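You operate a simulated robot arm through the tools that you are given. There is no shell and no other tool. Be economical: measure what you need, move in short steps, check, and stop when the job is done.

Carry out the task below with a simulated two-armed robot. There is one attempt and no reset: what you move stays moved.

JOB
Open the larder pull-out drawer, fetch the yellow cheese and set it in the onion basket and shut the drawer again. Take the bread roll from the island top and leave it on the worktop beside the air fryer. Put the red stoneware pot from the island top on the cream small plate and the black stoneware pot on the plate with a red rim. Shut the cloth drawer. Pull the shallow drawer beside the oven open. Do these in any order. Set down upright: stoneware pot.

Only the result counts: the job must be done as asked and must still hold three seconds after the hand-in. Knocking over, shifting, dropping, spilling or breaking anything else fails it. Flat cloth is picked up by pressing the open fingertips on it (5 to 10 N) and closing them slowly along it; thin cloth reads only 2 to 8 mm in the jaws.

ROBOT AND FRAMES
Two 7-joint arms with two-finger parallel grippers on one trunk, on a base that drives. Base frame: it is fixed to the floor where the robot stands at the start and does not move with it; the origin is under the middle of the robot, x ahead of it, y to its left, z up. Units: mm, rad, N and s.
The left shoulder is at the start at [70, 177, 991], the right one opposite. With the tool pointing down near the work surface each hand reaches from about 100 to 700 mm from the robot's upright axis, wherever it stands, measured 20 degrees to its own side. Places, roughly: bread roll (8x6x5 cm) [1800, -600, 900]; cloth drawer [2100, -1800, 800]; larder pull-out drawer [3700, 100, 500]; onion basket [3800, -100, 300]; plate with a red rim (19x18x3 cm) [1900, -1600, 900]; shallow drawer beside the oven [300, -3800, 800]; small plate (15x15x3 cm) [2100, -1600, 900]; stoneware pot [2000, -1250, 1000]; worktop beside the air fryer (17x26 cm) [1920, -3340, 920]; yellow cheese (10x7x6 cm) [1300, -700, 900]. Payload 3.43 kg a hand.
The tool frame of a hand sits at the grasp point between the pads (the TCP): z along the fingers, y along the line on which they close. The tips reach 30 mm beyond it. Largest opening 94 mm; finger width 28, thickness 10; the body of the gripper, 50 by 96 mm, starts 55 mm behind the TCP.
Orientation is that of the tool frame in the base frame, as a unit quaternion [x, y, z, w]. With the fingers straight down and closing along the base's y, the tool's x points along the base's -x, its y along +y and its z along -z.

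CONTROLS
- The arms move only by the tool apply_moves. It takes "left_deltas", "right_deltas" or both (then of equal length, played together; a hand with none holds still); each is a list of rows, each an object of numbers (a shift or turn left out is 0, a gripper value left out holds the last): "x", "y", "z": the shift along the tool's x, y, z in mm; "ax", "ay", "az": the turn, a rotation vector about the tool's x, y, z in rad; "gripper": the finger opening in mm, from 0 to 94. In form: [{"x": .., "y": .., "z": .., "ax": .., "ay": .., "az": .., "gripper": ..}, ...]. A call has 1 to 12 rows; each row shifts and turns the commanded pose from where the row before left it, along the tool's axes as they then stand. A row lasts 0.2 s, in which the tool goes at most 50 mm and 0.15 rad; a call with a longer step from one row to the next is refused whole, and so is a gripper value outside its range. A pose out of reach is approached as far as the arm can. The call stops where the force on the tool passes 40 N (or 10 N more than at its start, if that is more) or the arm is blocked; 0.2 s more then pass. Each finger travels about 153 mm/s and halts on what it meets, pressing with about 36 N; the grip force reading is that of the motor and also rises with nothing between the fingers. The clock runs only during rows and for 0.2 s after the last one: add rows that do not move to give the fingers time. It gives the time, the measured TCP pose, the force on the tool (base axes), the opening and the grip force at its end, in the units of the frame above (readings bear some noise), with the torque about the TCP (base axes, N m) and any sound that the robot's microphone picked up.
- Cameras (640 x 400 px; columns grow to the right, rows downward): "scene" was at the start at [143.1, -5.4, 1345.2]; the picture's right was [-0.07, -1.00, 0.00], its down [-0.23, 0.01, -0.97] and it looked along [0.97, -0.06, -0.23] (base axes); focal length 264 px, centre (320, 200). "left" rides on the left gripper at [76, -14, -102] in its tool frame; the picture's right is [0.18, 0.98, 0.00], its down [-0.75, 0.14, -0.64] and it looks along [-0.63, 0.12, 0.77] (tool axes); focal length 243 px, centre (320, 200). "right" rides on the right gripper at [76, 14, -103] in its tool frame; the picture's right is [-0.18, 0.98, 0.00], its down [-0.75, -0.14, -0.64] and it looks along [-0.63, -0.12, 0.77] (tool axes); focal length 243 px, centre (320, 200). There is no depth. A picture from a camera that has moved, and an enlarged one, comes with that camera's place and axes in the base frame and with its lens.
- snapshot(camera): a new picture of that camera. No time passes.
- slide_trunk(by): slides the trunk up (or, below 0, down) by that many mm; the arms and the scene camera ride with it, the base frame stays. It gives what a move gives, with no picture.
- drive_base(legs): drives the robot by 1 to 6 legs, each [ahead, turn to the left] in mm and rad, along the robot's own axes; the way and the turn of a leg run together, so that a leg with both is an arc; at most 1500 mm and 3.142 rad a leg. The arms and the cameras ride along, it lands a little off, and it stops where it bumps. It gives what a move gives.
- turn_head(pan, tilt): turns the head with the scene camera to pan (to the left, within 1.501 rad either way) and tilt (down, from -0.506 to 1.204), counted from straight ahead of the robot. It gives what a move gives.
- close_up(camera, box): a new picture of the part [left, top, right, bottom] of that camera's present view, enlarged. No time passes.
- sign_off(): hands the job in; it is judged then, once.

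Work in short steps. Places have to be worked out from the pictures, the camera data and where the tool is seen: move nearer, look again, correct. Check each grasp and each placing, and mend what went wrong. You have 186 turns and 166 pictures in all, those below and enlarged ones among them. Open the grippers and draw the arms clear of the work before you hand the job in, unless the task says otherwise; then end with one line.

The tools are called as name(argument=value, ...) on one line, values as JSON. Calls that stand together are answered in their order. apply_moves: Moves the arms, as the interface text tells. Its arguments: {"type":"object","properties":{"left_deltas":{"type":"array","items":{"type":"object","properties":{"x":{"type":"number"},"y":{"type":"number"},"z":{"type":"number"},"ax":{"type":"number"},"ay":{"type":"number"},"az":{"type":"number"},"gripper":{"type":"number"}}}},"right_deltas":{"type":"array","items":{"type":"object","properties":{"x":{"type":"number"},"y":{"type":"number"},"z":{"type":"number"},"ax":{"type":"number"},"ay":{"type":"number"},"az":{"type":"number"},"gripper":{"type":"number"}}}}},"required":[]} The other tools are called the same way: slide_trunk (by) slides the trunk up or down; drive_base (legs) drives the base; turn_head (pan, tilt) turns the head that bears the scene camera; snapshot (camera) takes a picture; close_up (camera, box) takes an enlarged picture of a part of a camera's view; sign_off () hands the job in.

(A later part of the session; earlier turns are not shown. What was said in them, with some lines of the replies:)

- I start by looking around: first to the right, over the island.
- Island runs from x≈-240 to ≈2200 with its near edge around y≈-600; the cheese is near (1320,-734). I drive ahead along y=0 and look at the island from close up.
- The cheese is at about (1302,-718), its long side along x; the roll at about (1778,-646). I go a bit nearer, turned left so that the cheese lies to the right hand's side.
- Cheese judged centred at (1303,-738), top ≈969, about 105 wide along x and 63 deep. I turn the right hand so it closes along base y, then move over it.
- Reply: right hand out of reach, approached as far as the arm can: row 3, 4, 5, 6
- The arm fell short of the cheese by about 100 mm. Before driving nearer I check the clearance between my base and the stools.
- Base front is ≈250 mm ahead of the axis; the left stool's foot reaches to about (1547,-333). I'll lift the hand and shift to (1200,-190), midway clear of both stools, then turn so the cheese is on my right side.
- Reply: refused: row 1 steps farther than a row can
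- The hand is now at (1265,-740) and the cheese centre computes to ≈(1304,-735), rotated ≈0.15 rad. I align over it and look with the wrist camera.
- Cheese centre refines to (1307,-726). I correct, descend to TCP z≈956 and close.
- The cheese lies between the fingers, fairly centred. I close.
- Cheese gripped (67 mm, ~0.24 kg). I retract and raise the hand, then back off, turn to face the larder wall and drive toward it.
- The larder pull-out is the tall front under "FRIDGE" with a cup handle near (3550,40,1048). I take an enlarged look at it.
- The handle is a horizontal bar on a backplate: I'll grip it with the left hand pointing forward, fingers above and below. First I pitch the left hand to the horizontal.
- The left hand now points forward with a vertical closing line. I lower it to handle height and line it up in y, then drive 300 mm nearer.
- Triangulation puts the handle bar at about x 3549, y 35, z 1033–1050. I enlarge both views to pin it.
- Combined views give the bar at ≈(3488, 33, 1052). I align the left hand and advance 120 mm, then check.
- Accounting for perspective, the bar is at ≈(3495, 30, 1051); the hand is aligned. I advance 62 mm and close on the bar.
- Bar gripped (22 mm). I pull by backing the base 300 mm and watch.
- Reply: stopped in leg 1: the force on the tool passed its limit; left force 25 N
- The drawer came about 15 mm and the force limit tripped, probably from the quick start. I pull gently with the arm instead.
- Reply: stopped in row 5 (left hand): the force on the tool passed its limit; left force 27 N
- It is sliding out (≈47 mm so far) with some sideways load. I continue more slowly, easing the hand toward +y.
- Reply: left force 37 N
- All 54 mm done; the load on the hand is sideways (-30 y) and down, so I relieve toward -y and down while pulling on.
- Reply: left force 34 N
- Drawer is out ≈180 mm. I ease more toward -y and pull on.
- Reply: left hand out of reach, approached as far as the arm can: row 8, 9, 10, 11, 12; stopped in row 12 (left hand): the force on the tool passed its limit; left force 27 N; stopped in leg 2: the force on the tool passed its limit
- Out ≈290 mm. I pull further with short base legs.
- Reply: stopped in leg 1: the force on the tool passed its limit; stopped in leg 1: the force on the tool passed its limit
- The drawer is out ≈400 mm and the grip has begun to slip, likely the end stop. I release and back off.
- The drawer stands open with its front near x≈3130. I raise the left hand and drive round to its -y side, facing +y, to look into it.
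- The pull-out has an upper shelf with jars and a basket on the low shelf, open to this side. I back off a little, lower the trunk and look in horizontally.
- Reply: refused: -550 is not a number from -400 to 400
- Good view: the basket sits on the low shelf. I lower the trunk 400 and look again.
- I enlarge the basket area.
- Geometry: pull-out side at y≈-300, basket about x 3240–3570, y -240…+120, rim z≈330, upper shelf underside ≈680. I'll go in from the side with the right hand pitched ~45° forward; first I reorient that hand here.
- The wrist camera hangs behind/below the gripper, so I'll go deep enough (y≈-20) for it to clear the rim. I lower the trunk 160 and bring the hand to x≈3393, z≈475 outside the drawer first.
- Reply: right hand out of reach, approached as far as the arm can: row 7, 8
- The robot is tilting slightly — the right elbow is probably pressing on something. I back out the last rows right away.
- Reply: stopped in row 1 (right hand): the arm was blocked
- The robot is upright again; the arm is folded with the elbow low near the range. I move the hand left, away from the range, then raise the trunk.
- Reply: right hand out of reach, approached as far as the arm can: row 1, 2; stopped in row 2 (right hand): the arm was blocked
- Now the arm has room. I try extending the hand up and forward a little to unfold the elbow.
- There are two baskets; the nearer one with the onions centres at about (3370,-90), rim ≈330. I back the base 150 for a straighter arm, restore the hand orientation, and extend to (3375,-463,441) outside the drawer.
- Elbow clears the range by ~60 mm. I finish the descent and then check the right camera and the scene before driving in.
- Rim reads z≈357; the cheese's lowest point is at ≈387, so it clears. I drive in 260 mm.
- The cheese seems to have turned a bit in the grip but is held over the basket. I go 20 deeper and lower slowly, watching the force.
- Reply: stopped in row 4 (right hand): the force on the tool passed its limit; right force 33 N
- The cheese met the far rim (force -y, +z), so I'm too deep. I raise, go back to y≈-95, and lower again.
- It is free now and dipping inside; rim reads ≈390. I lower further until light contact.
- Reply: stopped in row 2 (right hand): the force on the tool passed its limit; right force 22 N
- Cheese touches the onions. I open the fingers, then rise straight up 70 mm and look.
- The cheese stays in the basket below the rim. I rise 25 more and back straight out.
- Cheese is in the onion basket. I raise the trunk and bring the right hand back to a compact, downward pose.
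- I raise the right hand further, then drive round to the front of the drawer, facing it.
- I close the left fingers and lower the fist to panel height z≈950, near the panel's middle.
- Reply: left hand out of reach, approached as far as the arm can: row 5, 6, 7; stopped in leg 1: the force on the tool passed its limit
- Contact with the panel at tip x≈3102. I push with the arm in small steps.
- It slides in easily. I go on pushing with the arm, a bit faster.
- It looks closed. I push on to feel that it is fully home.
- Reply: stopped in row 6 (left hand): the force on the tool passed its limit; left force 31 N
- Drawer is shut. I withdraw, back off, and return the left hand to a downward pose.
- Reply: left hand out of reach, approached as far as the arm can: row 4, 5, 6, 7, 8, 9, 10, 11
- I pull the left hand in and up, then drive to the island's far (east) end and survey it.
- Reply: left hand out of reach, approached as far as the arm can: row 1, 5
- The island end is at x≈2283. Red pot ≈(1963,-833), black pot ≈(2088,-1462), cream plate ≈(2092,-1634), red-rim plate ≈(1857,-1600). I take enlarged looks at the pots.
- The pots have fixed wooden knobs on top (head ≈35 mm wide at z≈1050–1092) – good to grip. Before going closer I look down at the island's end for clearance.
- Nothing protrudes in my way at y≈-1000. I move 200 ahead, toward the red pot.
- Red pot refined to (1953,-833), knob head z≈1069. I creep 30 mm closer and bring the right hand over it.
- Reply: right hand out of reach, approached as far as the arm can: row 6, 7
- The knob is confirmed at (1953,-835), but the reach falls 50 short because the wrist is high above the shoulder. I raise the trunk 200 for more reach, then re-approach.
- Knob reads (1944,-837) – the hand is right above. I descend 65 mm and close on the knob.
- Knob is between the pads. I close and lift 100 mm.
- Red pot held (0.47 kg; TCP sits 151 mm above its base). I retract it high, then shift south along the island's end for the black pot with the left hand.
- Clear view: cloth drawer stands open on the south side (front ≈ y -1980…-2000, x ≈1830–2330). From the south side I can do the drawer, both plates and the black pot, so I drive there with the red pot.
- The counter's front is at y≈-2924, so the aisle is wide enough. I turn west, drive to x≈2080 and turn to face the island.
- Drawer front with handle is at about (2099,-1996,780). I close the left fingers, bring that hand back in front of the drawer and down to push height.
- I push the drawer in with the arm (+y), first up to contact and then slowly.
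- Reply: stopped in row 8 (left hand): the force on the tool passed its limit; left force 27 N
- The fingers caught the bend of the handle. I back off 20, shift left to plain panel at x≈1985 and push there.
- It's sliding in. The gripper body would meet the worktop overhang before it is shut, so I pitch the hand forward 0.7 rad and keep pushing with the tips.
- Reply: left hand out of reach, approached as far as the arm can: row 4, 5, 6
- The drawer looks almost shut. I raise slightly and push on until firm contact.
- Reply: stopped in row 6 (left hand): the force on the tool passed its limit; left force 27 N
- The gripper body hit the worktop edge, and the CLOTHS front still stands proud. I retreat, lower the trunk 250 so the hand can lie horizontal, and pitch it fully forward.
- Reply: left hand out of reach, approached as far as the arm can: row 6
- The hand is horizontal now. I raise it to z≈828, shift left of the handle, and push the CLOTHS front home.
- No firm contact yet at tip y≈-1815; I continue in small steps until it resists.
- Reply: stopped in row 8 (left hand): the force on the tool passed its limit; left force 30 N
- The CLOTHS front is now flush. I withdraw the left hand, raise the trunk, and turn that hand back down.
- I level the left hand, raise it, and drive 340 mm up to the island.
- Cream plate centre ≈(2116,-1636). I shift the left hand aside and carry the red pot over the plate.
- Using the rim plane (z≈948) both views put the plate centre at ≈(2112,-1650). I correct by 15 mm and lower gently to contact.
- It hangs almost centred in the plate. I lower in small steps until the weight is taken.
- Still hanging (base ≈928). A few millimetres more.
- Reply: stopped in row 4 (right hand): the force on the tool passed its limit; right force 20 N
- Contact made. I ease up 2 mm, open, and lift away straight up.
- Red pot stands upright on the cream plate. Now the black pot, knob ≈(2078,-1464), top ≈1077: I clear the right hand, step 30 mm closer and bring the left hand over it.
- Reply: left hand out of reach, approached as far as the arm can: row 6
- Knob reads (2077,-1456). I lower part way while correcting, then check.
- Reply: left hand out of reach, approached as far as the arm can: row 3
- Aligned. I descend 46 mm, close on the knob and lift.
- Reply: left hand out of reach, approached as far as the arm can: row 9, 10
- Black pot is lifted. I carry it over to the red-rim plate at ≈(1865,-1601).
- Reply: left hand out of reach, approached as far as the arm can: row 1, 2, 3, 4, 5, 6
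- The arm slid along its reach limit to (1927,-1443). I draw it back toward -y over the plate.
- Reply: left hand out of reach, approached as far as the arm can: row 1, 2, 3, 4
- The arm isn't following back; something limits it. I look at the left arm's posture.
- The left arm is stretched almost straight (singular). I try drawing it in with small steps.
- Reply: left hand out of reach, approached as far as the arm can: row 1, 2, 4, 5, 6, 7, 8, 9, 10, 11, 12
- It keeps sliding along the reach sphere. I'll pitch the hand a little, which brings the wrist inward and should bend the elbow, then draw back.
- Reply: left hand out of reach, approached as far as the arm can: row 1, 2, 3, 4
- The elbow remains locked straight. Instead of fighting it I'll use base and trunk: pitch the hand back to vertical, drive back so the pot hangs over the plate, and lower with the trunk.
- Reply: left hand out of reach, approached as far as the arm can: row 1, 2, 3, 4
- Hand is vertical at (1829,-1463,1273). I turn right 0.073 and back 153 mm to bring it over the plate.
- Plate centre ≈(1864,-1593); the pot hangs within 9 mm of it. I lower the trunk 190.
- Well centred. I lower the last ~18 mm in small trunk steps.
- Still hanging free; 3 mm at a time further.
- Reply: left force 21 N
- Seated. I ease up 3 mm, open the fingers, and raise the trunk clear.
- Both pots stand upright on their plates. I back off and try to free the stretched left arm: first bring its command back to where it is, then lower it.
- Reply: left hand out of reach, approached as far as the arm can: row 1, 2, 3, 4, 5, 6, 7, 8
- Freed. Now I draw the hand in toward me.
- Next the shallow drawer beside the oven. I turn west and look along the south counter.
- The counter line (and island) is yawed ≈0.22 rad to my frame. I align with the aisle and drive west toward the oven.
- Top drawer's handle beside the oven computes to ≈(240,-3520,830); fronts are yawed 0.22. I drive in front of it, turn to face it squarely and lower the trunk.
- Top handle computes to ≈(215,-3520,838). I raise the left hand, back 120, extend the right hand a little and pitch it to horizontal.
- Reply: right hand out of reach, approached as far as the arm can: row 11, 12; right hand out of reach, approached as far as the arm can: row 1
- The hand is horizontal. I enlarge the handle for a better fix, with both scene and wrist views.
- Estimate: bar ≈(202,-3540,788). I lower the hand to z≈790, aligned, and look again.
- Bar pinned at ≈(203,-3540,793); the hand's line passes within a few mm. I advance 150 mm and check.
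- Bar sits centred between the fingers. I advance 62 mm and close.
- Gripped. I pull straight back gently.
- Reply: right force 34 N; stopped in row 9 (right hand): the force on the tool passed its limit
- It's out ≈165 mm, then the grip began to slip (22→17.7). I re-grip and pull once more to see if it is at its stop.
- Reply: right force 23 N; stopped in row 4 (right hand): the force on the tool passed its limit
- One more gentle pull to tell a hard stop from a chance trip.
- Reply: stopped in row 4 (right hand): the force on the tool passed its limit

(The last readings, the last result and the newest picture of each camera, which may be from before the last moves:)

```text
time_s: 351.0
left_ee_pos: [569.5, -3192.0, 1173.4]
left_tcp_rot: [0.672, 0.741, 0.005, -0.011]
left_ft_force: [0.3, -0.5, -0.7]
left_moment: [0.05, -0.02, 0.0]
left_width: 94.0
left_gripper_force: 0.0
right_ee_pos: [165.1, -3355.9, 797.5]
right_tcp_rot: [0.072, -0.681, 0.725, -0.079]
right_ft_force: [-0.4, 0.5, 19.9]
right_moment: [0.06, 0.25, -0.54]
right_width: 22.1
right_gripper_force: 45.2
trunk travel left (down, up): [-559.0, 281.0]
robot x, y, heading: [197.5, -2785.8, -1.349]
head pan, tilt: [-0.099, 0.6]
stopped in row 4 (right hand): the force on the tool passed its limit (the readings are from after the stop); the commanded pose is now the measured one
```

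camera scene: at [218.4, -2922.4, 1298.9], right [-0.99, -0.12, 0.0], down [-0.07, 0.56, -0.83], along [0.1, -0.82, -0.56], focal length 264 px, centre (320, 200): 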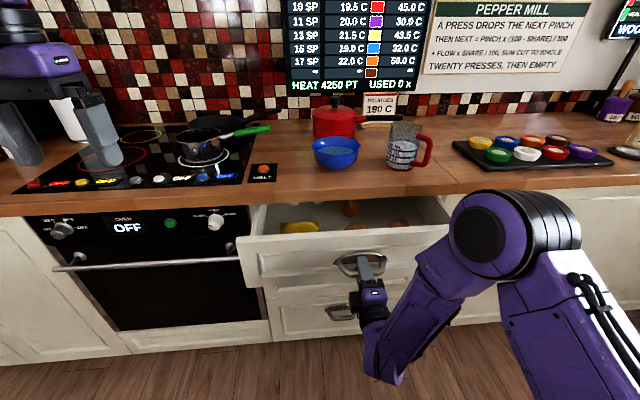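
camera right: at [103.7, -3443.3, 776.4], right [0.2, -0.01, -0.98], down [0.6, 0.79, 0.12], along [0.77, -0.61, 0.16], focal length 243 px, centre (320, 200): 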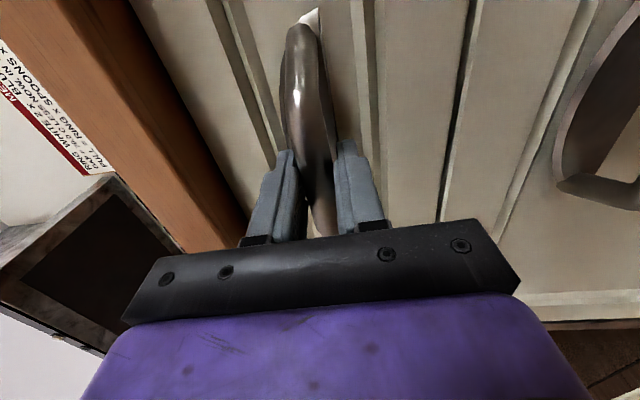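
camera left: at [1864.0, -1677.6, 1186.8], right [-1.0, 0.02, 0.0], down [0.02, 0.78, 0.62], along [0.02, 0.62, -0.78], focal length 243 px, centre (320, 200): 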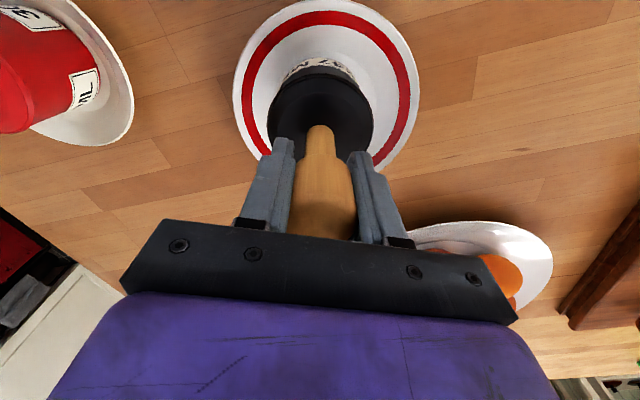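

That is the end stop (≈172 mm open). I open the fingers and back straight away.

apply_moves(right_deltas=[{"gripper": 60}, {"gripper": 94}, {"gripper": 94}, {}])

drive_base(legs=[[-150, 0]])

snapshot(camera="scene")

```text
time_s: 352.0
left_ee_pos: [569.9, -3191.3, 1172.5]
left_tcp_rot: [0.671, 0.741, 0.005, -0.011]
left_ft_force: [-0.3, -0.7, -0.8]
left_moment: [0.01, 0.0, 0.02]
left_width: 94.1
left_gripper_force: 0.1
right_ee_pos: [165.2, -3356.0, 793.2]
right_tcp_rot: [0.071, -0.683, 0.723, -0.079]
right_ft_force: [-0.2, -0.4, -0.7]
right_moment: [0.02, 0.02, 0.02]
right_width: 94.0
right_gripper_force: 0.0
trunk travel left (down, up): [-559.0, 281.0]
robot x, y, heading: [197.4, -2785.2, -1.35]
head pan, tilt: [-0.099, 0.6]
```

```text
time_s: 353.4
left_ee_pos: [535.5, -3041.0, 1173.6]
left_tcp_rot: [0.672, 0.741, 0.004, -0.011]
left_ft_force: [-0.7, -0.6, 1.5]
left_moment: [0.01, -0.02, 0.01]
left_width: 94.0
left_gripper_force: 0.1
right_ee_pos: [131.0, -3205.4, 793.4]
right_tcp_rot: [0.072, -0.683, 0.723, -0.079]
right_ft_force: [1.5, 0.2, 0.6]
right_moment: [-0.01, 0.0, -0.01]
right_width: 93.9
right_gripper_force: 0.1
trunk travel left (down, up): [-559.0, 281.0]
robot x, y, heading: [162.1, -2641.2, -1.35]
head pan, tilt: [-0.099, 0.6]
```

```text
46 pictures are left
camera scene: at [184.4, -2774.4, 1299.2], right [-0.99, -0.12, 0.0], down [-0.07, 0.56, -0.83], along [0.1, -0.82, -0.56], focal length 264 px, centre (320, 200)
```

scene: 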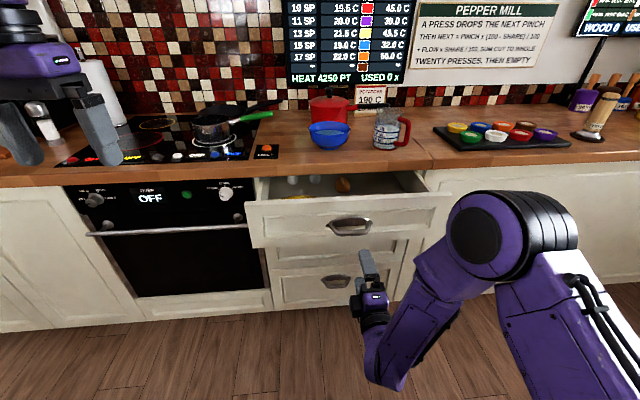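

The drawer is open. I turn the right hand back to pointing down (one compound rotation) and raise it.

apply_moves(right_deltas=[{"y": -40}, {"y": -40}, {"ax": -0.0806, "ay": 0.0806, "az": 0.0806}, {"ax": -0.0806, "ay": 0.0806, "az": 0.0806}, {"ax": -0.0806, "ay": 0.0806, "az": 0.0806}, {"ax": -0.0806, "ay": 0.0806, "az": 0.0806}, {"ax": -0.0806, "ay": 0.0806, "az": 0.0806}, {"ax": -0.0806, "ay": 0.0806, "az": 0.0806}, {"ax": -0.0806, "ay": 0.0806, "az": 0.0806}, {"ax": -0.0806, "ay": 0.0806, "az": 0.0806}, {"ax": -0.0806, "ay": 0.0806, "az": 0.0806}, {"ax": -0.0806, "ay": 0.0806, "az": 0.0806}])

apply_moves(right_deltas=[{"ax": -0.0806, "ay": 0.0806, "az": 0.0806}, {"ax": -0.0806, "ay": 0.0806, "az": 0.0806}, {"ax": -0.0806, "ay": 0.0806, "az": 0.0806}, {"ax": -0.0806, "ay": 0.0806, "az": 0.0806}, {"ax": -0.0806, "ay": 0.0806, "az": 0.0806}, {"z": -40}, {"z": -40}, {"z": -40}, {"z": -40}, {"z": -40}])

```text
time_s: 356.0
left_ee_pos: [535.8, -3042.4, 1173.2]
left_tcp_rot: [0.672, 0.741, 0.006, -0.012]
left_ft_force: [-0.3, -0.1, 0.3]
left_moment: [-0.01, -0.04, 0.02]
left_width: 94.0
left_gripper_force: 0.1
right_ee_pos: [130.6, -3202.0, 871.9]
right_tcp_rot: [0.438, 0.847, -0.296, 0.05]
right_ft_force: [-0.4, 0.0, 0.0]
right_moment: [0.05, 0.0, 0.02]
right_width: 94.0
right_gripper_force: 0.1
trunk travel left (down, up): [-559.0, 281.0]
robot x, y, heading: [162.1, -2640.2, -1.348]
head pan, tilt: [-0.099, 0.6]
```

```text
time_s: 358.2
left_ee_pos: [535.6, -3043.1, 1174.3]
left_tcp_rot: [0.671, 0.741, 0.006, -0.011]
left_ft_force: [-1.3, 0.5, 1.4]
left_moment: [0.01, -0.01, 0.02]
left_width: 93.8
left_gripper_force: 0.0
right_ee_pos: [126.3, -3188.8, 1071.2]
right_tcp_rot: [0.628, 0.778, -0.015, 0.024]
right_ft_force: [0.0, 0.1, 0.3]
right_moment: [0.01, -0.01, 0.02]
right_width: 93.9
right_gripper_force: 0.0
trunk travel left (down, up): [-559.0, 281.0]
robot x, y, heading: [164.9, -2640.3, -1.349]
head pan, tilt: [-0.099, 0.6]
```

I raise the trunk for safe travel and drive round the east end of the island to its north side for the roll.

slide_trunk(by=150)

drive_base(legs=[[0, 1.529], [1370, 0], [1370, 0], [0, 1.471]])

turn_head(pan=0.0, tilt=0.4)

snapshot(camera="scene")

```text
time_s: 359.9
left_ee_pos: [536.1, -3043.4, 1322.5]
left_tcp_rot: [0.672, 0.741, 0.006, -0.011]
left_ft_force: [0.1, 0.6, -1.2]
left_moment: [-0.02, -0.04, -0.02]
left_width: 93.8
left_gripper_force: 0.0
right_ee_pos: [125.2, -3188.9, 1220.5]
right_tcp_rot: [0.627, 0.778, -0.015, 0.024]
right_ft_force: [-0.3, -0.4, -0.7]
right_moment: [-0.04, -0.03, -0.02]
right_width: 93.8
right_gripper_force: 0.0
trunk travel left (down, up): [-709.0, 131.0]
robot x, y, heading: [166.1, -2641.0, -1.348]
head pan, tilt: [-0.099, 0.6]
```

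```text
time_s: 380.4
left_ee_pos: [2547.7, -1714.2, 1322.2]
left_tcp_rot: [-0.677, 0.736, -0.011, -0.006]
left_ft_force: [-0.5, 0.3, -0.3]
left_moment: [0.02, -0.02, -0.02]
left_width: 93.9
left_gripper_force: 0.1
right_ee_pos: [2975.5, -1643.9, 1219.9]
right_tcp_rot: [0.717, -0.696, -0.022, -0.018]
right_ft_force: [0.2, 0.3, -0.4]
right_moment: [-0.02, -0.02, 0.0]
right_width: 94.1
right_gripper_force: 0.1
trunk travel left (down, up): [-709.0, 131.0]
robot x, y, heading: [2839.0, -2180.4, 1.611]
head pan, tilt: [-0.099, 0.6]
```

```text
time_s: 381.2
left_ee_pos: [2546.0, -1714.2, 1322.7]
left_tcp_rot: [-0.678, 0.735, -0.01, -0.007]
left_ft_force: [-0.1, 0.1, 0.6]
left_moment: [0.03, 0.0, 0.01]
left_width: 94.1
left_gripper_force: 0.1
right_ee_pos: [2975.5, -1643.3, 1220.9]
right_tcp_rot: [0.718, -0.695, -0.022, -0.017]
right_ft_force: [0.6, -0.1, -0.6]
right_moment: [-0.01, 0.03, -0.01]
right_width: 93.8
right_gripper_force: 0.1
trunk travel left (down, up): [-709.0, 131.0]
robot x, y, heading: [2841.1, -2183.0, 1.616]
head pan, tilt: [0.0, 0.4]
```

```text
45 pictures are left
camera scene: at [2834.5, -2034.6, 1467.3], right [1.0, 0.04, 0.0], down [0.02, -0.39, -0.92], along [-0.04, 0.92, -0.39], focal length 264 px, centre (320, 200)
```

scene: 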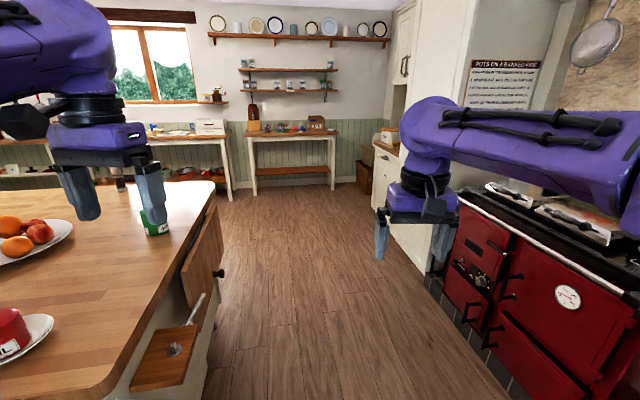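

Clear. I continue north and then west to about (2080,-90).

drive_base(legs=[[0, 0.035], [1050, 0], [1050, 0], [0, 1.49], [590, 0]])

turn_head(pan=0.9, tilt=0.6)

snapshot(camera="scene")

```text
time_s: 398.4
left_ee_pos: [1595.2, -387.8, 1323.2]
left_tcp_rot: [0.999, -0.052, 0.011, -0.003]
left_ft_force: [-0.6, 0.7, -0.7]
left_moment: [0.03, 0.03, -0.01]
left_width: 93.9
left_gripper_force: 0.0
right_ee_pos: [1534.7, 42.6, 1220.8]
right_tcp_rot: [1.0, 0.004, -0.029, 0.003]
right_ft_force: [-0.8, 0.4, 0.2]
right_moment: [-0.02, 0.01, 0.02]
right_width: 94.0
right_gripper_force: 0.1
trunk travel left (down, up): [-709.0, 131.0]
robot x, y, heading: [2065.8, -107.4, -3.126]
head pan, tilt: [0.0, 0.4]
```

```text
time_s: 399.6
left_ee_pos: [1594.4, -387.6, 1322.5]
left_tcp_rot: [0.999, -0.052, 0.012, -0.002]
left_ft_force: [-0.3, -0.2, 0.3]
left_moment: [0.0, -0.02, -0.03]
left_width: 93.6
left_gripper_force: 0.0
right_ee_pos: [1534.3, 41.8, 1220.6]
right_tcp_rot: [1.0, 0.004, -0.028, 0.003]
right_ft_force: [-0.1, 0.5, -0.4]
right_moment: [0.01, 0.01, 0.0]
right_width: 94.1
right_gripper_force: 0.0
trunk travel left (down, up): [-709.0, 131.0]
robot x, y, heading: [2064.0, -105.4, -3.124]
head pan, tilt: [0.901, 0.6]
```

```text
44 pictures are left
camera scene: at [1960.5, -174.5, 1449.1], right [-0.79, 0.61, 0.0], down [0.34, 0.45, -0.83], along [-0.5, -0.66, -0.56], focal length 264 px, centre (320, 200)
```

scene: 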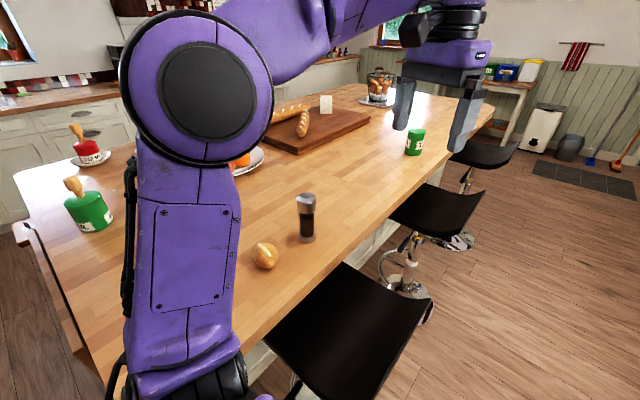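

Roll confirmed at ≈(1778,-651). I turn left 0.72 so it lies on the left hand's side and look with the wrist camera.

drive_base(legs=[[0, 0.72]])

turn_head(pan=0.3, tilt=0.75)

snapshot(camera="scene")

snapshot(camera="left")

```text
time_s: 401.9
left_ee_pos: [1893.6, -625.8, 1323.9]
left_tcp_rot: [0.954, 0.3, 0.011, -0.006]
left_ft_force: [0.3, 0.3, -0.3]
left_moment: [-0.02, -0.02, 0.0]
left_width: 94.1
left_gripper_force: 0.0
right_ee_pos: [1566.6, -341.2, 1219.9]
right_tcp_rot: [0.935, 0.353, -0.025, 0.013]
right_ft_force: [0.1, -0.1, -0.2]
right_moment: [-0.02, 0.01, -0.02]
right_width: 93.9
right_gripper_force: 0.0
trunk travel left (down, up): [-709.0, 131.0]
robot x, y, heading: [2065.6, -100.2, -2.41]
head pan, tilt: [0.901, 0.6]
```

```text
time_s: 402.9
left_ee_pos: [1894.3, -626.5, 1323.2]
left_tcp_rot: [0.954, 0.3, 0.01, -0.007]
left_ft_force: [0.9, 0.2, -0.3]
left_moment: [0.0, -0.01, 0.01]
left_width: 94.1
left_gripper_force: 0.1
right_ee_pos: [1567.6, -341.0, 1220.0]
right_tcp_rot: [0.935, 0.353, -0.024, 0.014]
right_ft_force: [-0.6, -0.4, 0.5]
right_moment: [-0.01, -0.02, 0.02]
right_width: 94.2
right_gripper_force: 0.0
trunk travel left (down, up): [-709.0, 131.0]
robot x, y, heading: [2060.9, -104.2, -2.408]
head pan, tilt: [0.3, 0.75]
```

```text
43 pictures are left
camera scene: at [1984.6, -207.9, 1436.3], right [-0.86, 0.51, 0.0], down [0.35, 0.59, -0.73], along [-0.38, -0.63, -0.68], focal length 264 px, centre (320, 200)
```

scene: 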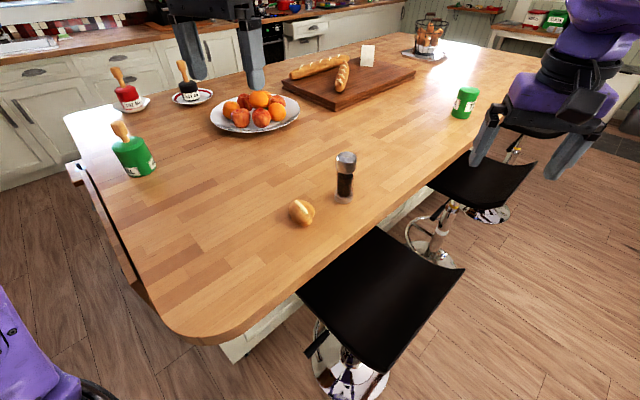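

```text
42 pictures are left
camera left: at [1948.0, -574.1, 1426.3], right [0.71, -0.7, 0.0], down [-0.55, -0.56, 0.62], along [-0.44, -0.44, -0.78], focal length 243 px, centre (320, 200)
```

left: 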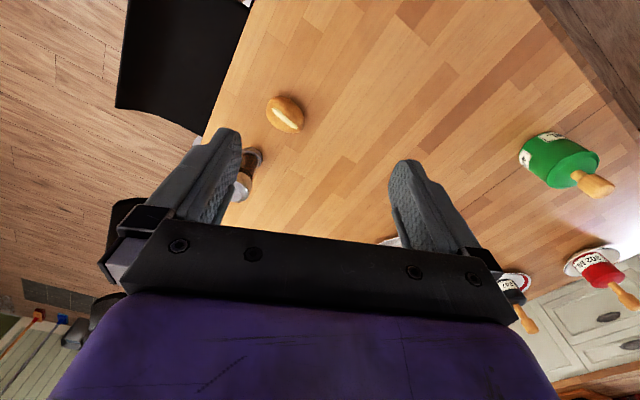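

Roll centre ≈(1779,-643) with its long axis along y, so I close along x. I rotate the hand and move over it.

apply_moves(left_deltas=[{"az": -0.1373}, {"az": -0.1373}, {"az": -0.1373}, {"az": -0.1373}, {"az": -0.1373}, {"az": -0.1373}, {"az": -0.1373}])

apply_moves(left_deltas=[{"x": -5, "y": -35, "z": 30}, {"x": -5, "y": -35, "z": 30}, {"x": -4, "y": -30, "z": 30}, {"x": -3, "y": -15, "z": 40}, {"z": 45}, {"z": 45}, {"z": 40}, {}])

snapshot(camera="left")

```text
time_s: 404.5
left_ee_pos: [1895.3, -627.9, 1322.5]
left_tcp_rot: [0.707, 0.707, 0.013, -0.002]
left_ft_force: [0.5, -0.5, 0.1]
left_moment: [0.01, 0.01, 0.0]
left_width: 94.0
left_gripper_force: 0.0
right_ee_pos: [1566.8, -341.4, 1221.2]
right_tcp_rot: [0.935, 0.354, -0.025, 0.013]
right_ft_force: [0.0, -0.8, -0.6]
right_moment: [0.01, 0.01, -0.02]
right_width: 93.9
right_gripper_force: 0.0
trunk travel left (down, up): [-709.0, 131.0]
robot x, y, heading: [2065.2, -106.0, -2.41]
head pan, tilt: [0.3, 0.75]
```

```text
time_s: 406.3
left_ee_pos: [1785.3, -638.6, 1060.8]
left_tcp_rot: [0.708, 0.706, 0.012, -0.001]
left_ft_force: [0.4, 0.6, -0.2]
left_moment: [-0.01, 0.05, 0.0]
left_width: 94.0
left_gripper_force: 0.0
right_ee_pos: [1567.4, -340.2, 1220.3]
right_tcp_rot: [0.935, 0.353, -0.026, 0.013]
right_ft_force: [0.3, 0.2, 0.1]
right_moment: [0.01, 0.02, 0.01]
right_width: 94.0
right_gripper_force: 0.1
trunk travel left (down, up): [-709.0, 131.0]
robot x, y, heading: [2066.5, -104.7, -2.414]
head pan, tilt: [0.3, 0.75]
```

```text
41 pictures are left
camera left: at [1770.1, -565.5, 1162.5], right [0.98, 0.18, 0.02], down [0.13, -0.77, 0.63], along [0.13, -0.62, -0.78], focal length 243 px, centre (320, 200)
```

left: 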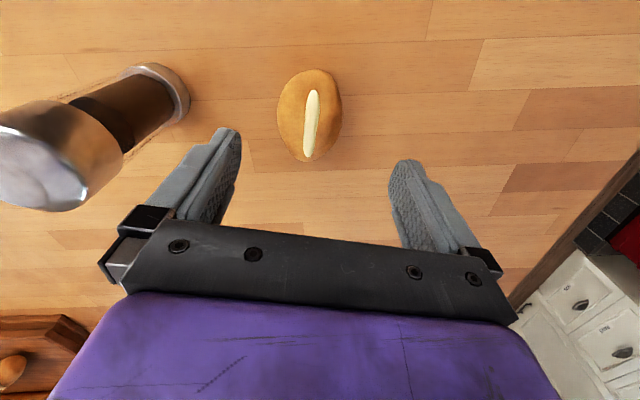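

Roll at (1780,-643), pepper mill well clear. I correct, descend to z≈953 and close gently.

apply_moves(left_deltas=[{"x": -4, "y": -5, "z": 40}, {"z": 40}, {"z": 28}, {}, {"gripper": 65}, {"gripper": 45}, {"gripper": 40}, {}])

snapshot(camera="left")

```text
time_s: 408.1
left_ee_pos: [1781.5, -640.8, 952.6]
left_tcp_rot: [0.707, 0.707, 0.014, -0.001]
left_ft_force: [0.8, 0.3, 0.2]
left_moment: [-0.01, 0.02, 0.02]
left_width: 54.2
left_gripper_force: 35.9
right_ee_pos: [1566.2, -340.9, 1220.4]
right_tcp_rot: [0.935, 0.353, -0.024, 0.013]
right_ft_force: [-0.8, -0.5, 0.3]
right_moment: [0.0, -0.02, 0.04]
right_width: 94.2
right_gripper_force: 0.1
trunk travel left (down, up): [-709.0, 131.0]
robot x, y, heading: [2067.5, -104.9, -2.409]
head pan, tilt: [0.3, 0.75]
```

```text
40 pictures are left
camera left: at [1766.2, -566.8, 1055.7], right [0.98, 0.18, 0.02], down [0.13, -0.77, 0.63], along [0.13, -0.62, -0.78], focal length 243 px, centre (320, 200)
```

left: 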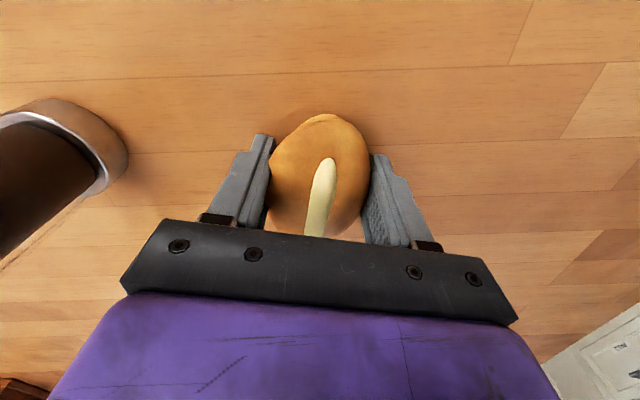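

Roll gripped (54 mm). I lift it and check.

apply_moves(left_deltas=[{"z": -30}, {"z": -45}, {"z": -45}, {"z": -45}, {"z": -45}, {"z": -45}])

snapshot(camera="left")

```text
time_s: 409.5
left_ee_pos: [1779.5, -644.0, 1206.6]
left_tcp_rot: [0.707, 0.707, 0.012, 0.0]
left_ft_force: [0.7, -0.5, -0.1]
left_moment: [0.03, -0.02, -0.02]
left_width: 54.2
left_gripper_force: 36.3
right_ee_pos: [1567.5, -340.3, 1221.3]
right_tcp_rot: [0.935, 0.353, -0.026, 0.013]
right_ft_force: [0.2, 0.5, -0.5]
right_moment: [-0.01, -0.01, -0.02]
right_width: 93.9
right_gripper_force: 0.1
trunk travel left (down, up): [-709.0, 131.0]
robot x, y, heading: [2063.7, -103.5, -2.412]
head pan, tilt: [0.3, 0.75]
```

```text
39 pictures are left
camera left: at [1763.8, -570.8, 1309.3], right [0.98, 0.18, 0.02], down [0.13, -0.76, 0.63], along [0.13, -0.62, -0.78], focal length 243 px, centre (320, 200)
```

left: 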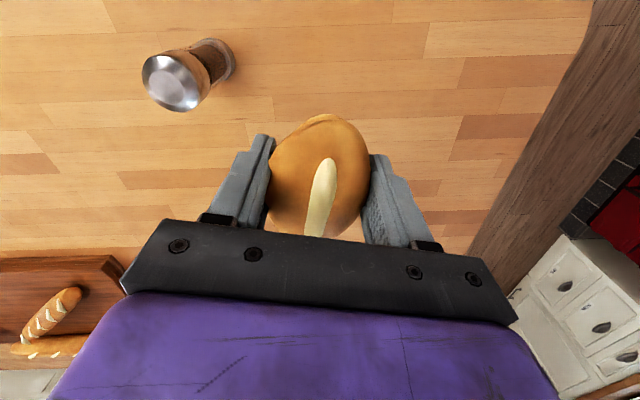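

Held firmly. I drive back round the east end to the south aisle.

drive_base(legs=[[0, 2.41], [660, 0], [0, -1.5], [1040, 0], [1040, 0]])

```text
time_s: 432.5
left_ee_pos: [3097.1, -2756.0, 1206.8]
left_tcp_rot: [0.336, 0.942, 0.011, -0.006]
left_ft_force: [-0.3, -0.1, -0.8]
left_moment: [-0.02, -0.02, 0.0]
left_width: 54.4
left_gripper_force: 35.9
right_ee_pos: [2728.6, -2727.6, 1221.0]
right_tcp_rot: [0.694, 0.72, -0.017, 0.023]
right_ft_force: [0.0, 0.2, -0.3]
right_moment: [-0.01, 0.01, 0.03]
right_width: 94.2
right_gripper_force: 0.1
trunk travel left (down, up): [-709.0, 131.0]
robot x, y, heading: [2862.5, -2193.8, -1.526]
head pan, tilt: [0.3, 0.75]
```

I go west to about (1900,-2430) and turn to face the worktop and air fryer.

drive_base(legs=[[0, -1.375], [990, 0], [0, 1.55]])

turn_head(pan=0.0, tilt=0.5)

snapshot(camera="scene")

```text
time_s: 444.9
left_ee_pos: [2252.2, -2936.5, 1207.9]
left_tcp_rot: [0.237, 0.971, 0.01, -0.006]
left_ft_force: [-1.0, 0.1, 0.0]
left_moment: [0.0, -0.03, -0.01]
left_width: 54.2
left_gripper_force: 36.2
right_ee_pos: [1884.1, -2985.2, 1221.2]
right_tcp_rot: [0.615, 0.788, -0.014, 0.024]
right_ft_force: [-1.0, -1.2, -0.1]
right_moment: [-0.03, -0.01, -0.04]
right_width: 94.1
right_gripper_force: 0.1
trunk travel left (down, up): [-709.0, 131.0]
robot x, y, heading: [1900.8, -2434.8, -1.311]
head pan, tilt: [0.3, 0.75]
```

```text
time_s: 445.6
left_ee_pos: [2253.0, -2935.3, 1205.9]
left_tcp_rot: [0.236, 0.972, 0.01, -0.006]
left_ft_force: [0.4, -0.6, -0.8]
left_moment: [0.0, 0.04, -0.02]
left_width: 54.2
left_gripper_force: 36.6
right_ee_pos: [1886.0, -2985.0, 1219.2]
right_tcp_rot: [0.615, 0.788, -0.014, 0.024]
right_ft_force: [-0.3, 0.8, 0.1]
right_moment: [0.04, -0.03, 0.0]
right_width: 94.0
right_gripper_force: 0.0
trunk travel left (down, up): [-709.0, 131.0]
robot x, y, heading: [1903.3, -2432.1, -1.318]
head pan, tilt: [0.0, 0.499]
```

```text
38 pictures are left
camera scene: at [1939.0, -2569.7, 1458.1], right [-0.97, -0.25, 0.0], down [-0.12, 0.46, -0.88], along [0.22, -0.85, -0.48], focal length 264 px, centre (320, 200)
```

scene: 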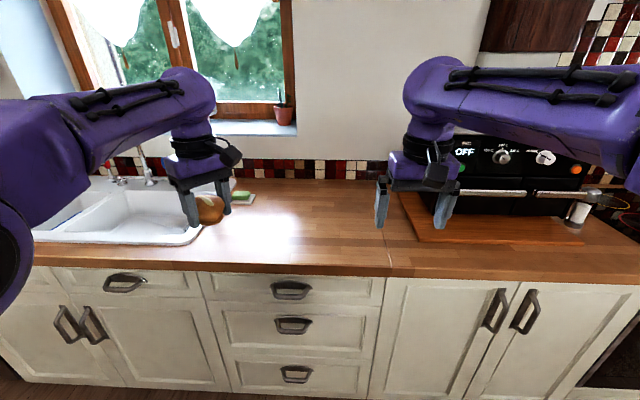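

The fryer stands on a board at right; the free worktop beside it at (1920,-3340) maps to (381,235), just left of the board. I pull the right hand in and up, then shift west and approach squarely.

apply_moves(right_deltas=[{"x": 35, "z": -28}, {"x": 35, "z": -28}, {"x": 35, "z": -28}, {"x": 35, "z": -28}, {"x": 35, "z": -28}])

drive_base(legs=[[0, -1.602], [270, 0], [0, 1.57], [280, 0]])

turn_head(pan=0.15, tilt=0.7)

snapshot(camera="scene")

```text
time_s: 446.9
left_ee_pos: [2252.8, -2934.2, 1207.7]
left_tcp_rot: [0.235, 0.972, 0.009, -0.006]
left_ft_force: [0.3, 0.1, -0.4]
left_moment: [0.0, -0.02, 0.0]
left_width: 54.5
left_gripper_force: 36.2
right_ee_pos: [1839.6, -2808.2, 1352.9]
right_tcp_rot: [0.614, 0.789, -0.015, 0.025]
right_ft_force: [0.4, 0.1, 0.4]
right_moment: [0.0, -0.04, -0.03]
right_width: 94.0
right_gripper_force: 0.0
trunk travel left (down, up): [-709.0, 131.0]
robot x, y, heading: [1902.9, -2430.7, -1.313]
head pan, tilt: [0.0, 0.499]
```

```text
time_s: 458.1
left_ee_pos: [2007.1, -3287.8, 1207.3]
left_tcp_rot: [0.267, 0.964, 0.009, -0.007]
left_ft_force: [-0.6, 0.0, 0.2]
left_moment: [-0.02, 0.03, 0.01]
left_width: 54.4
left_gripper_force: 36.3
right_ee_pos: [1603.1, -3133.3, 1352.5]
right_tcp_rot: [0.64, 0.768, -0.016, 0.025]
right_ft_force: [-0.6, 0.3, 0.7]
right_moment: [-0.04, -0.02, -0.01]
right_width: 94.1
right_gripper_force: 0.0
trunk travel left (down, up): [-709.0, 131.0]
robot x, y, heading: [1690.6, -2765.1, -1.381]
head pan, tilt: [0.0, 0.499]
```

```text
time_s: 458.8
left_ee_pos: [2007.6, -3289.0, 1206.8]
left_tcp_rot: [0.267, 0.964, 0.01, -0.007]
left_ft_force: [-0.4, 0.0, 0.2]
left_moment: [0.0, 0.02, -0.03]
left_width: 54.1
left_gripper_force: 36.1
right_ee_pos: [1604.7, -3135.9, 1351.8]
right_tcp_rot: [0.639, 0.769, -0.014, 0.024]
right_ft_force: [-0.1, -0.7, 0.4]
right_moment: [0.01, 0.0, 0.01]
right_width: 94.0
right_gripper_force: 0.1
trunk travel left (down, up): [-709.0, 131.0]
robot x, y, heading: [1687.6, -2767.4, -1.375]
head pan, tilt: [0.15, 0.7]
```

```text
37 pictures are left
camera scene: at [1727.6, -2894.3, 1440.4], right [-0.94, -0.33, 0.0], down [-0.22, 0.61, -0.76], along [0.26, -0.72, -0.64], focal length 264 px, centre (320, 200)
```

scene: 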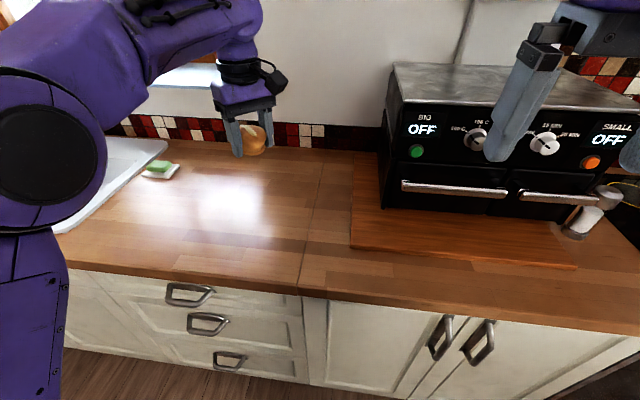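

Target worktop spot (1920,-3340) maps to (307,230), a clear area left of the board. I move the roll over it and lower most of the way.

apply_moves(left_deltas=[{"x": 16, "y": -31}, {"x": 16, "y": -31}, {"x": 16, "y": -31}, {"z": 45}, {"z": 45}, {"z": 45}, {"z": 45}, {"z": 30}, {}])

snapshot(camera="scene")

```text
time_s: 460.8
left_ee_pos: [1915.8, -3338.1, 994.7]
left_tcp_rot: [0.267, 0.964, 0.01, -0.007]
left_ft_force: [0.2, -1.1, -0.9]
left_moment: [-0.04, 0.0, -0.02]
left_width: 54.0
left_gripper_force: 35.5
right_ee_pos: [1602.7, -3135.0, 1352.3]
right_tcp_rot: [0.638, 0.769, -0.016, 0.024]
right_ft_force: [-0.4, -0.3, 0.3]
right_moment: [0.0, 0.03, 0.0]
right_width: 94.1
right_gripper_force: 0.1
trunk travel left (down, up): [-709.0, 131.0]
robot x, y, heading: [1688.7, -2763.9, -1.381]
head pan, tilt: [0.15, 0.7]
```

```text
36 pictures are left
camera scene: at [1727.3, -2893.2, 1440.5], right [-0.94, -0.34, 0.0], down [-0.22, 0.61, -0.77], along [0.26, -0.72, -0.64], focal length 264 px, centre (320, 200)
```

scene: 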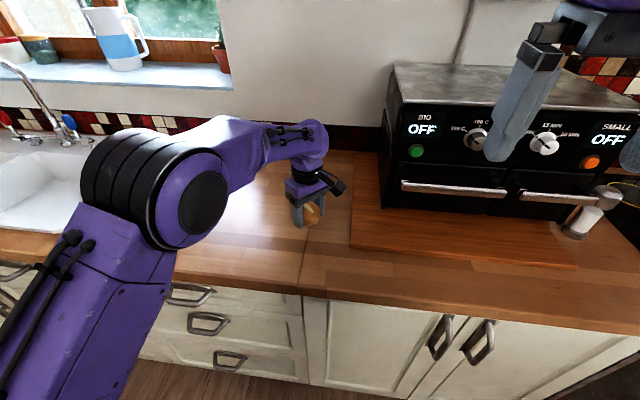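

The roll is over the clear worktop. I lower the last 40 mm softly, release, and rise.

apply_moves(left_deltas=[{"z": 20}, {"z": 10}, {"z": 5}, {"z": 3}, {"z": 2}, {}, {"gripper": 65}, {"gripper": 94}, {"gripper": 94}, {"z": -40}, {"z": -45}, {"z": -45}])

snapshot(camera="left")

```text
time_s: 463.4
left_ee_pos: [1913.8, -3337.9, 1086.9]
left_tcp_rot: [0.267, 0.964, 0.01, -0.007]
left_ft_force: [0.0, 0.4, 0.3]
left_moment: [-0.01, -0.01, 0.0]
left_width: 94.1
left_gripper_force: 0.1
right_ee_pos: [1604.1, -3134.1, 1352.7]
right_tcp_rot: [0.639, 0.769, -0.015, 0.023]
right_ft_force: [0.0, 0.4, 0.3]
right_moment: [-0.04, 0.0, 0.01]
right_width: 94.1
right_gripper_force: 0.0
trunk travel left (down, up): [-709.0, 131.0]
robot x, y, heading: [1691.6, -2762.0, -1.379]
head pan, tilt: [0.15, 0.7]
```

```text
35 pictures are left
camera left: at [1842.4, -3314.8, 1189.3], right [0.35, 0.94, 0.02], down [0.72, -0.28, 0.63], along [0.6, -0.21, -0.78], focal length 243 px, centre (320, 200)
```

left: 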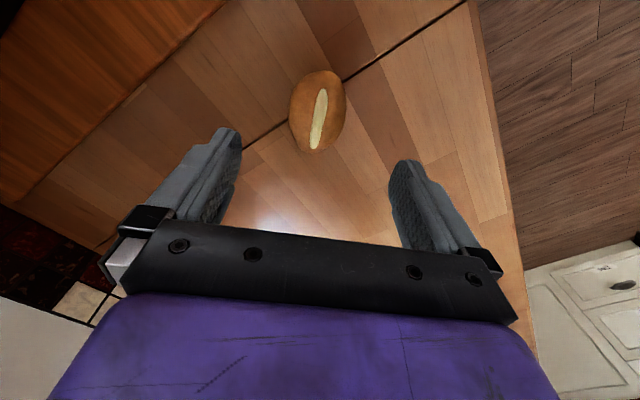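

The roll rests on the worktop. I raise the hand, back away, and check the roll and the open drawer.

apply_moves(left_deltas=[{"z": -45}, {"z": -45}, {"z": -45}])

drive_base(legs=[[-330, 0]])

turn_head(pan=0.0, tilt=0.45)

snapshot(camera="scene")

turn_head(pan=-0.9, tilt=0.4)

snapshot(camera="scene")

```text
time_s: 464.2
left_ee_pos: [1917.4, -3344.0, 1217.9]
left_tcp_rot: [0.266, 0.964, 0.01, -0.008]
left_ft_force: [0.7, 0.4, -0.8]
left_moment: [0.01, -0.01, 0.01]
left_width: 93.7
left_gripper_force: 0.1
right_ee_pos: [1604.3, -3136.1, 1351.7]
right_tcp_rot: [0.639, 0.769, -0.015, 0.024]
right_ft_force: [-0.1, -0.2, 0.6]
right_moment: [-0.02, 0.0, 0.0]
right_width: 93.6
right_gripper_force: 0.0
trunk travel left (down, up): [-709.0, 131.0]
robot x, y, heading: [1692.0, -2766.1, -1.379]
head pan, tilt: [0.15, 0.7]
```

```text
time_s: 466.4
left_ee_pos: [1853.1, -3019.3, 1218.7]
left_tcp_rot: [0.269, 0.963, 0.01, -0.007]
left_ft_force: [0.2, -0.1, 0.4]
left_moment: [0.02, 0.0, -0.03]
left_width: 94.1
left_gripper_force: 0.1
right_ee_pos: [1538.7, -2809.7, 1351.0]
right_tcp_rot: [0.64, 0.768, -0.015, 0.024]
right_ft_force: [0.5, 0.5, -0.4]
right_moment: [0.0, 0.03, -0.01]
right_width: 94.0
right_gripper_force: 0.0
trunk travel left (down, up): [-709.0, 131.0]
robot x, y, heading: [1629.1, -2442.3, -1.383]
head pan, tilt: [0.15, 0.7]
```

```text
time_s: 467.1
left_ee_pos: [1852.8, -3018.0, 1220.1]
left_tcp_rot: [0.269, 0.963, 0.008, -0.006]
left_ft_force: [-0.3, -0.5, 0.2]
left_moment: [0.02, -0.02, 0.0]
left_width: 93.9
left_gripper_force: 0.0
right_ee_pos: [1539.8, -2808.3, 1352.0]
right_tcp_rot: [0.641, 0.767, -0.016, 0.024]
right_ft_force: [-0.5, 0.6, -0.7]
right_moment: [0.01, 0.0, -0.01]
right_width: 94.4
right_gripper_force: 0.0
trunk travel left (down, up): [-709.0, 131.0]
robot x, y, heading: [1627.6, -2438.1, -1.382]
head pan, tilt: [0.0, 0.45]
```

```text
34 pictures are left
camera scene: at [1653.5, -2577.9, 1462.7], right [-0.98, -0.19, 0.0], down [-0.08, 0.43, -0.9], along [0.17, -0.88, -0.44], focal length 264 px, centre (320, 200)
```

scene: 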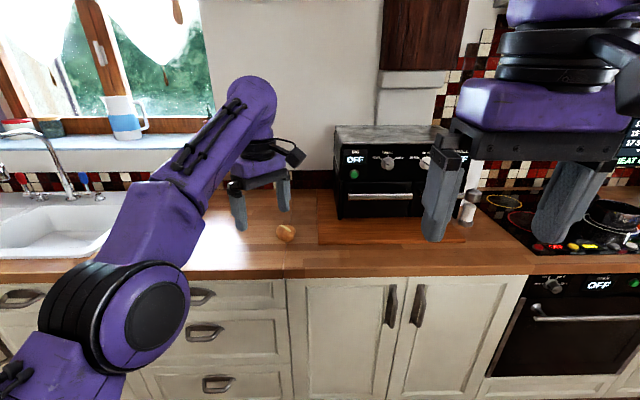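

```text
time_s: 468.3
left_ee_pos: [1852.3, -3019.2, 1219.5]
left_tcp_rot: [0.269, 0.963, 0.01, -0.006]
left_ft_force: [-0.4, 0.0, -0.1]
left_moment: [0.01, 0.01, 0.02]
left_width: 94.1
left_gripper_force: 0.0
right_ee_pos: [1539.2, -2809.8, 1353.3]
right_tcp_rot: [0.641, 0.767, -0.015, 0.024]
right_ft_force: [-1.1, -0.2, -0.5]
right_moment: [-0.04, 0.0, -0.02]
right_width: 94.1
right_gripper_force: 0.1
trunk travel left (down, up): [-709.0, 131.0]
robot x, y, heading: [1628.3, -2445.7, -1.38]
head pan, tilt: [-0.901, 0.4]
```

```text
33 pictures are left
camera scene: at [1575.9, -2558.4, 1467.3], right [-0.76, 0.65, 0.0], down [0.25, 0.29, -0.92], along [-0.6, -0.7, -0.39], focal length 264 px, centre (320, 200)
```

scene: 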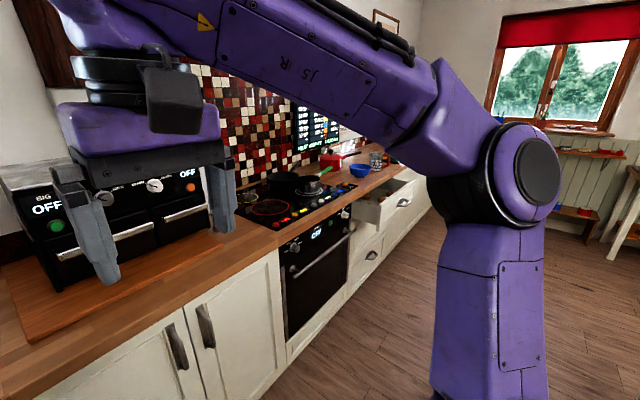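

Roll is on the worktop and the shallow drawer stays open. I turn to check the island and the cloth drawer once more.

drive_base(legs=[[0, 2.4]])

turn_head(pan=0.0, tilt=0.5)

snapshot(camera="scene")

```text
time_s: 474.4
left_ee_pos: [1852.9, -1861.2, 1220.2]
left_tcp_rot: [0.8, -0.6, 0.002, 0.011]
left_ft_force: [0.3, -1.0, 0.5]
left_moment: [0.0, -0.03, 0.04]
left_width: 94.2
left_gripper_force: 0.0
right_ee_pos: [1941.8, -2226.9, 1351.2]
right_tcp_rot: [-0.482, 0.876, 0.016, 0.023]
right_ft_force: [-0.3, -0.8, -0.5]
right_moment: [0.02, 0.02, -0.02]
right_width: 93.9
right_gripper_force: 0.1
trunk travel left (down, up): [-709.0, 131.0]
robot x, y, heading: [1627.8, -2441.3, 1.014]
head pan, tilt: [-0.901, 0.4]
```

```text
time_s: 475.6
left_ee_pos: [1852.8, -1861.2, 1218.8]
left_tcp_rot: [0.8, -0.6, 0.001, 0.011]
left_ft_force: [-0.2, -0.2, -1.5]
left_moment: [0.01, -0.01, 0.03]
left_width: 93.7
left_gripper_force: 0.1
right_ee_pos: [1943.5, -2227.3, 1352.1]
right_tcp_rot: [-0.482, 0.876, 0.017, 0.022]
right_ft_force: [0.6, 0.7, -0.4]
right_moment: [0.02, -0.02, 0.01]
right_width: 93.9
right_gripper_force: 0.0
trunk travel left (down, up): [-709.0, 131.0]
robot x, y, heading: [1630.5, -2438.2, 1.014]
head pan, tilt: [0.0, 0.499]
```

```text
32 pictures are left
camera scene: at [1701.9, -2319.2, 1458.2], right [0.85, -0.53, 0.0], down [-0.25, -0.41, -0.88], along [0.46, 0.75, -0.48], focal length 264 px, centre (320, 200)
```

scene: 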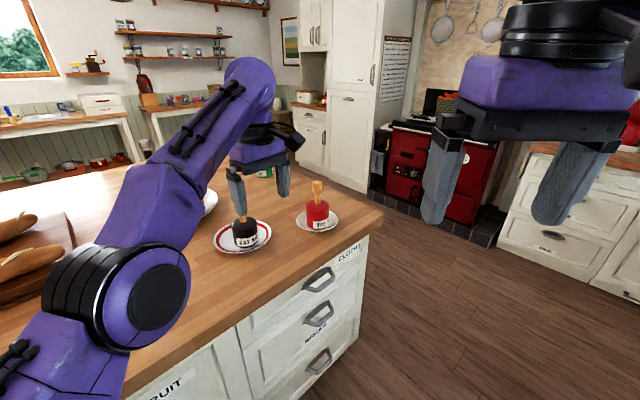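

I enlarge the cloth drawer with the pots, and the larder front.

close_up(camera="scene", box=[190, 160, 400, 390])

close_up(camera="scene", box=[280, 40, 430, 210])

```text
1.74 times, centred on (295, 275) of scene
camera zoom: at [1701.9, -2319.2, 1458.2], right [0.85, -0.53, 0.0], down [-0.25, -0.41, -0.88], along [0.46, 0.75, -0.48], focal length 460 px, centre (364, 70)
```

zoom: 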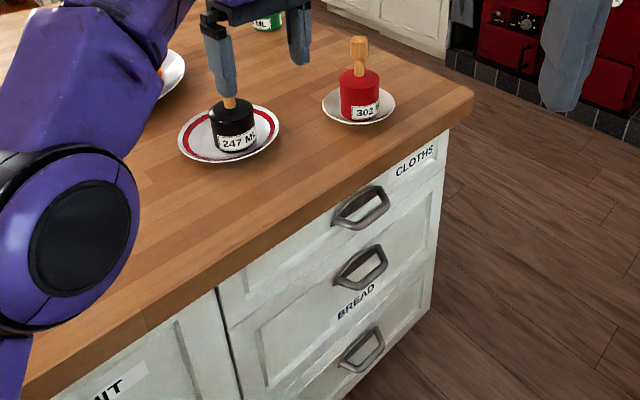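

```text
2.35 times, centred on (355, 125) of scene
camera zoom: at [1701.9, -2319.2, 1458.2], right [0.85, -0.53, 0.0], down [-0.25, -0.41, -0.88], along [0.46, 0.75, -0.48], focal length 622 px, centre (238, 376)
```

zoom: 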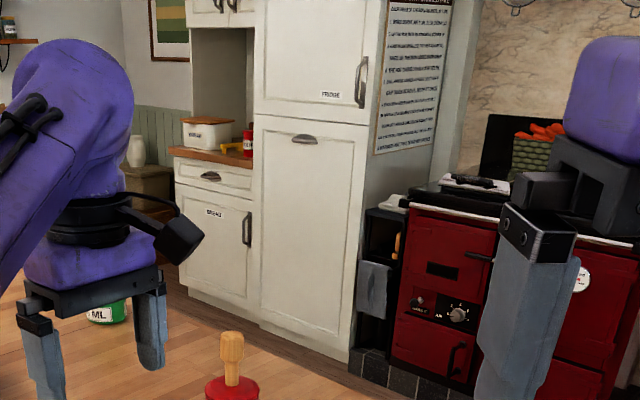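

Everything is in place: drawers flush, pots upright on their plates, larder shut. I back the arms clear of the island and hand in.

drive_base(legs=[[-180, 0]])

sign_off()

```text
time_s: 477.1
left_ee_pos: [1759.8, -2014.0, 1219.1]
left_tcp_rot: [0.799, -0.601, 0.003, 0.013]
left_ft_force: [0.3, 0.0, 0.2]
left_moment: [0.0, 0.02, 0.0]
left_width: 93.8
left_gripper_force: 0.1
right_ee_pos: [1848.1, -2379.6, 1351.2]
right_tcp_rot: [-0.481, 0.876, 0.017, 0.022]
right_ft_force: [-0.3, 0.7, 0.4]
right_moment: [-0.02, 0.02, -0.01]
right_width: 94.0
right_gripper_force: 0.1
trunk travel left (down, up): [-709.0, 131.0]
robot x, y, heading: [1535.5, -2593.8, 1.011]
head pan, tilt: [0.0, 0.499]
```

```text
The job is handed in.
```

I handed the job in with every step done: the cheese is in the onion basket and the larder is shut, the roll is beside the air fryer, both pots stand upright on their plates, the cloth drawer is shut, and the shallow drawer is pulled out about 170 mm to its stop. Two rougher moments: the cheese touched the basket's far rim before I set it down, and my right arm met something near the range, but I saw nothing displaced there.
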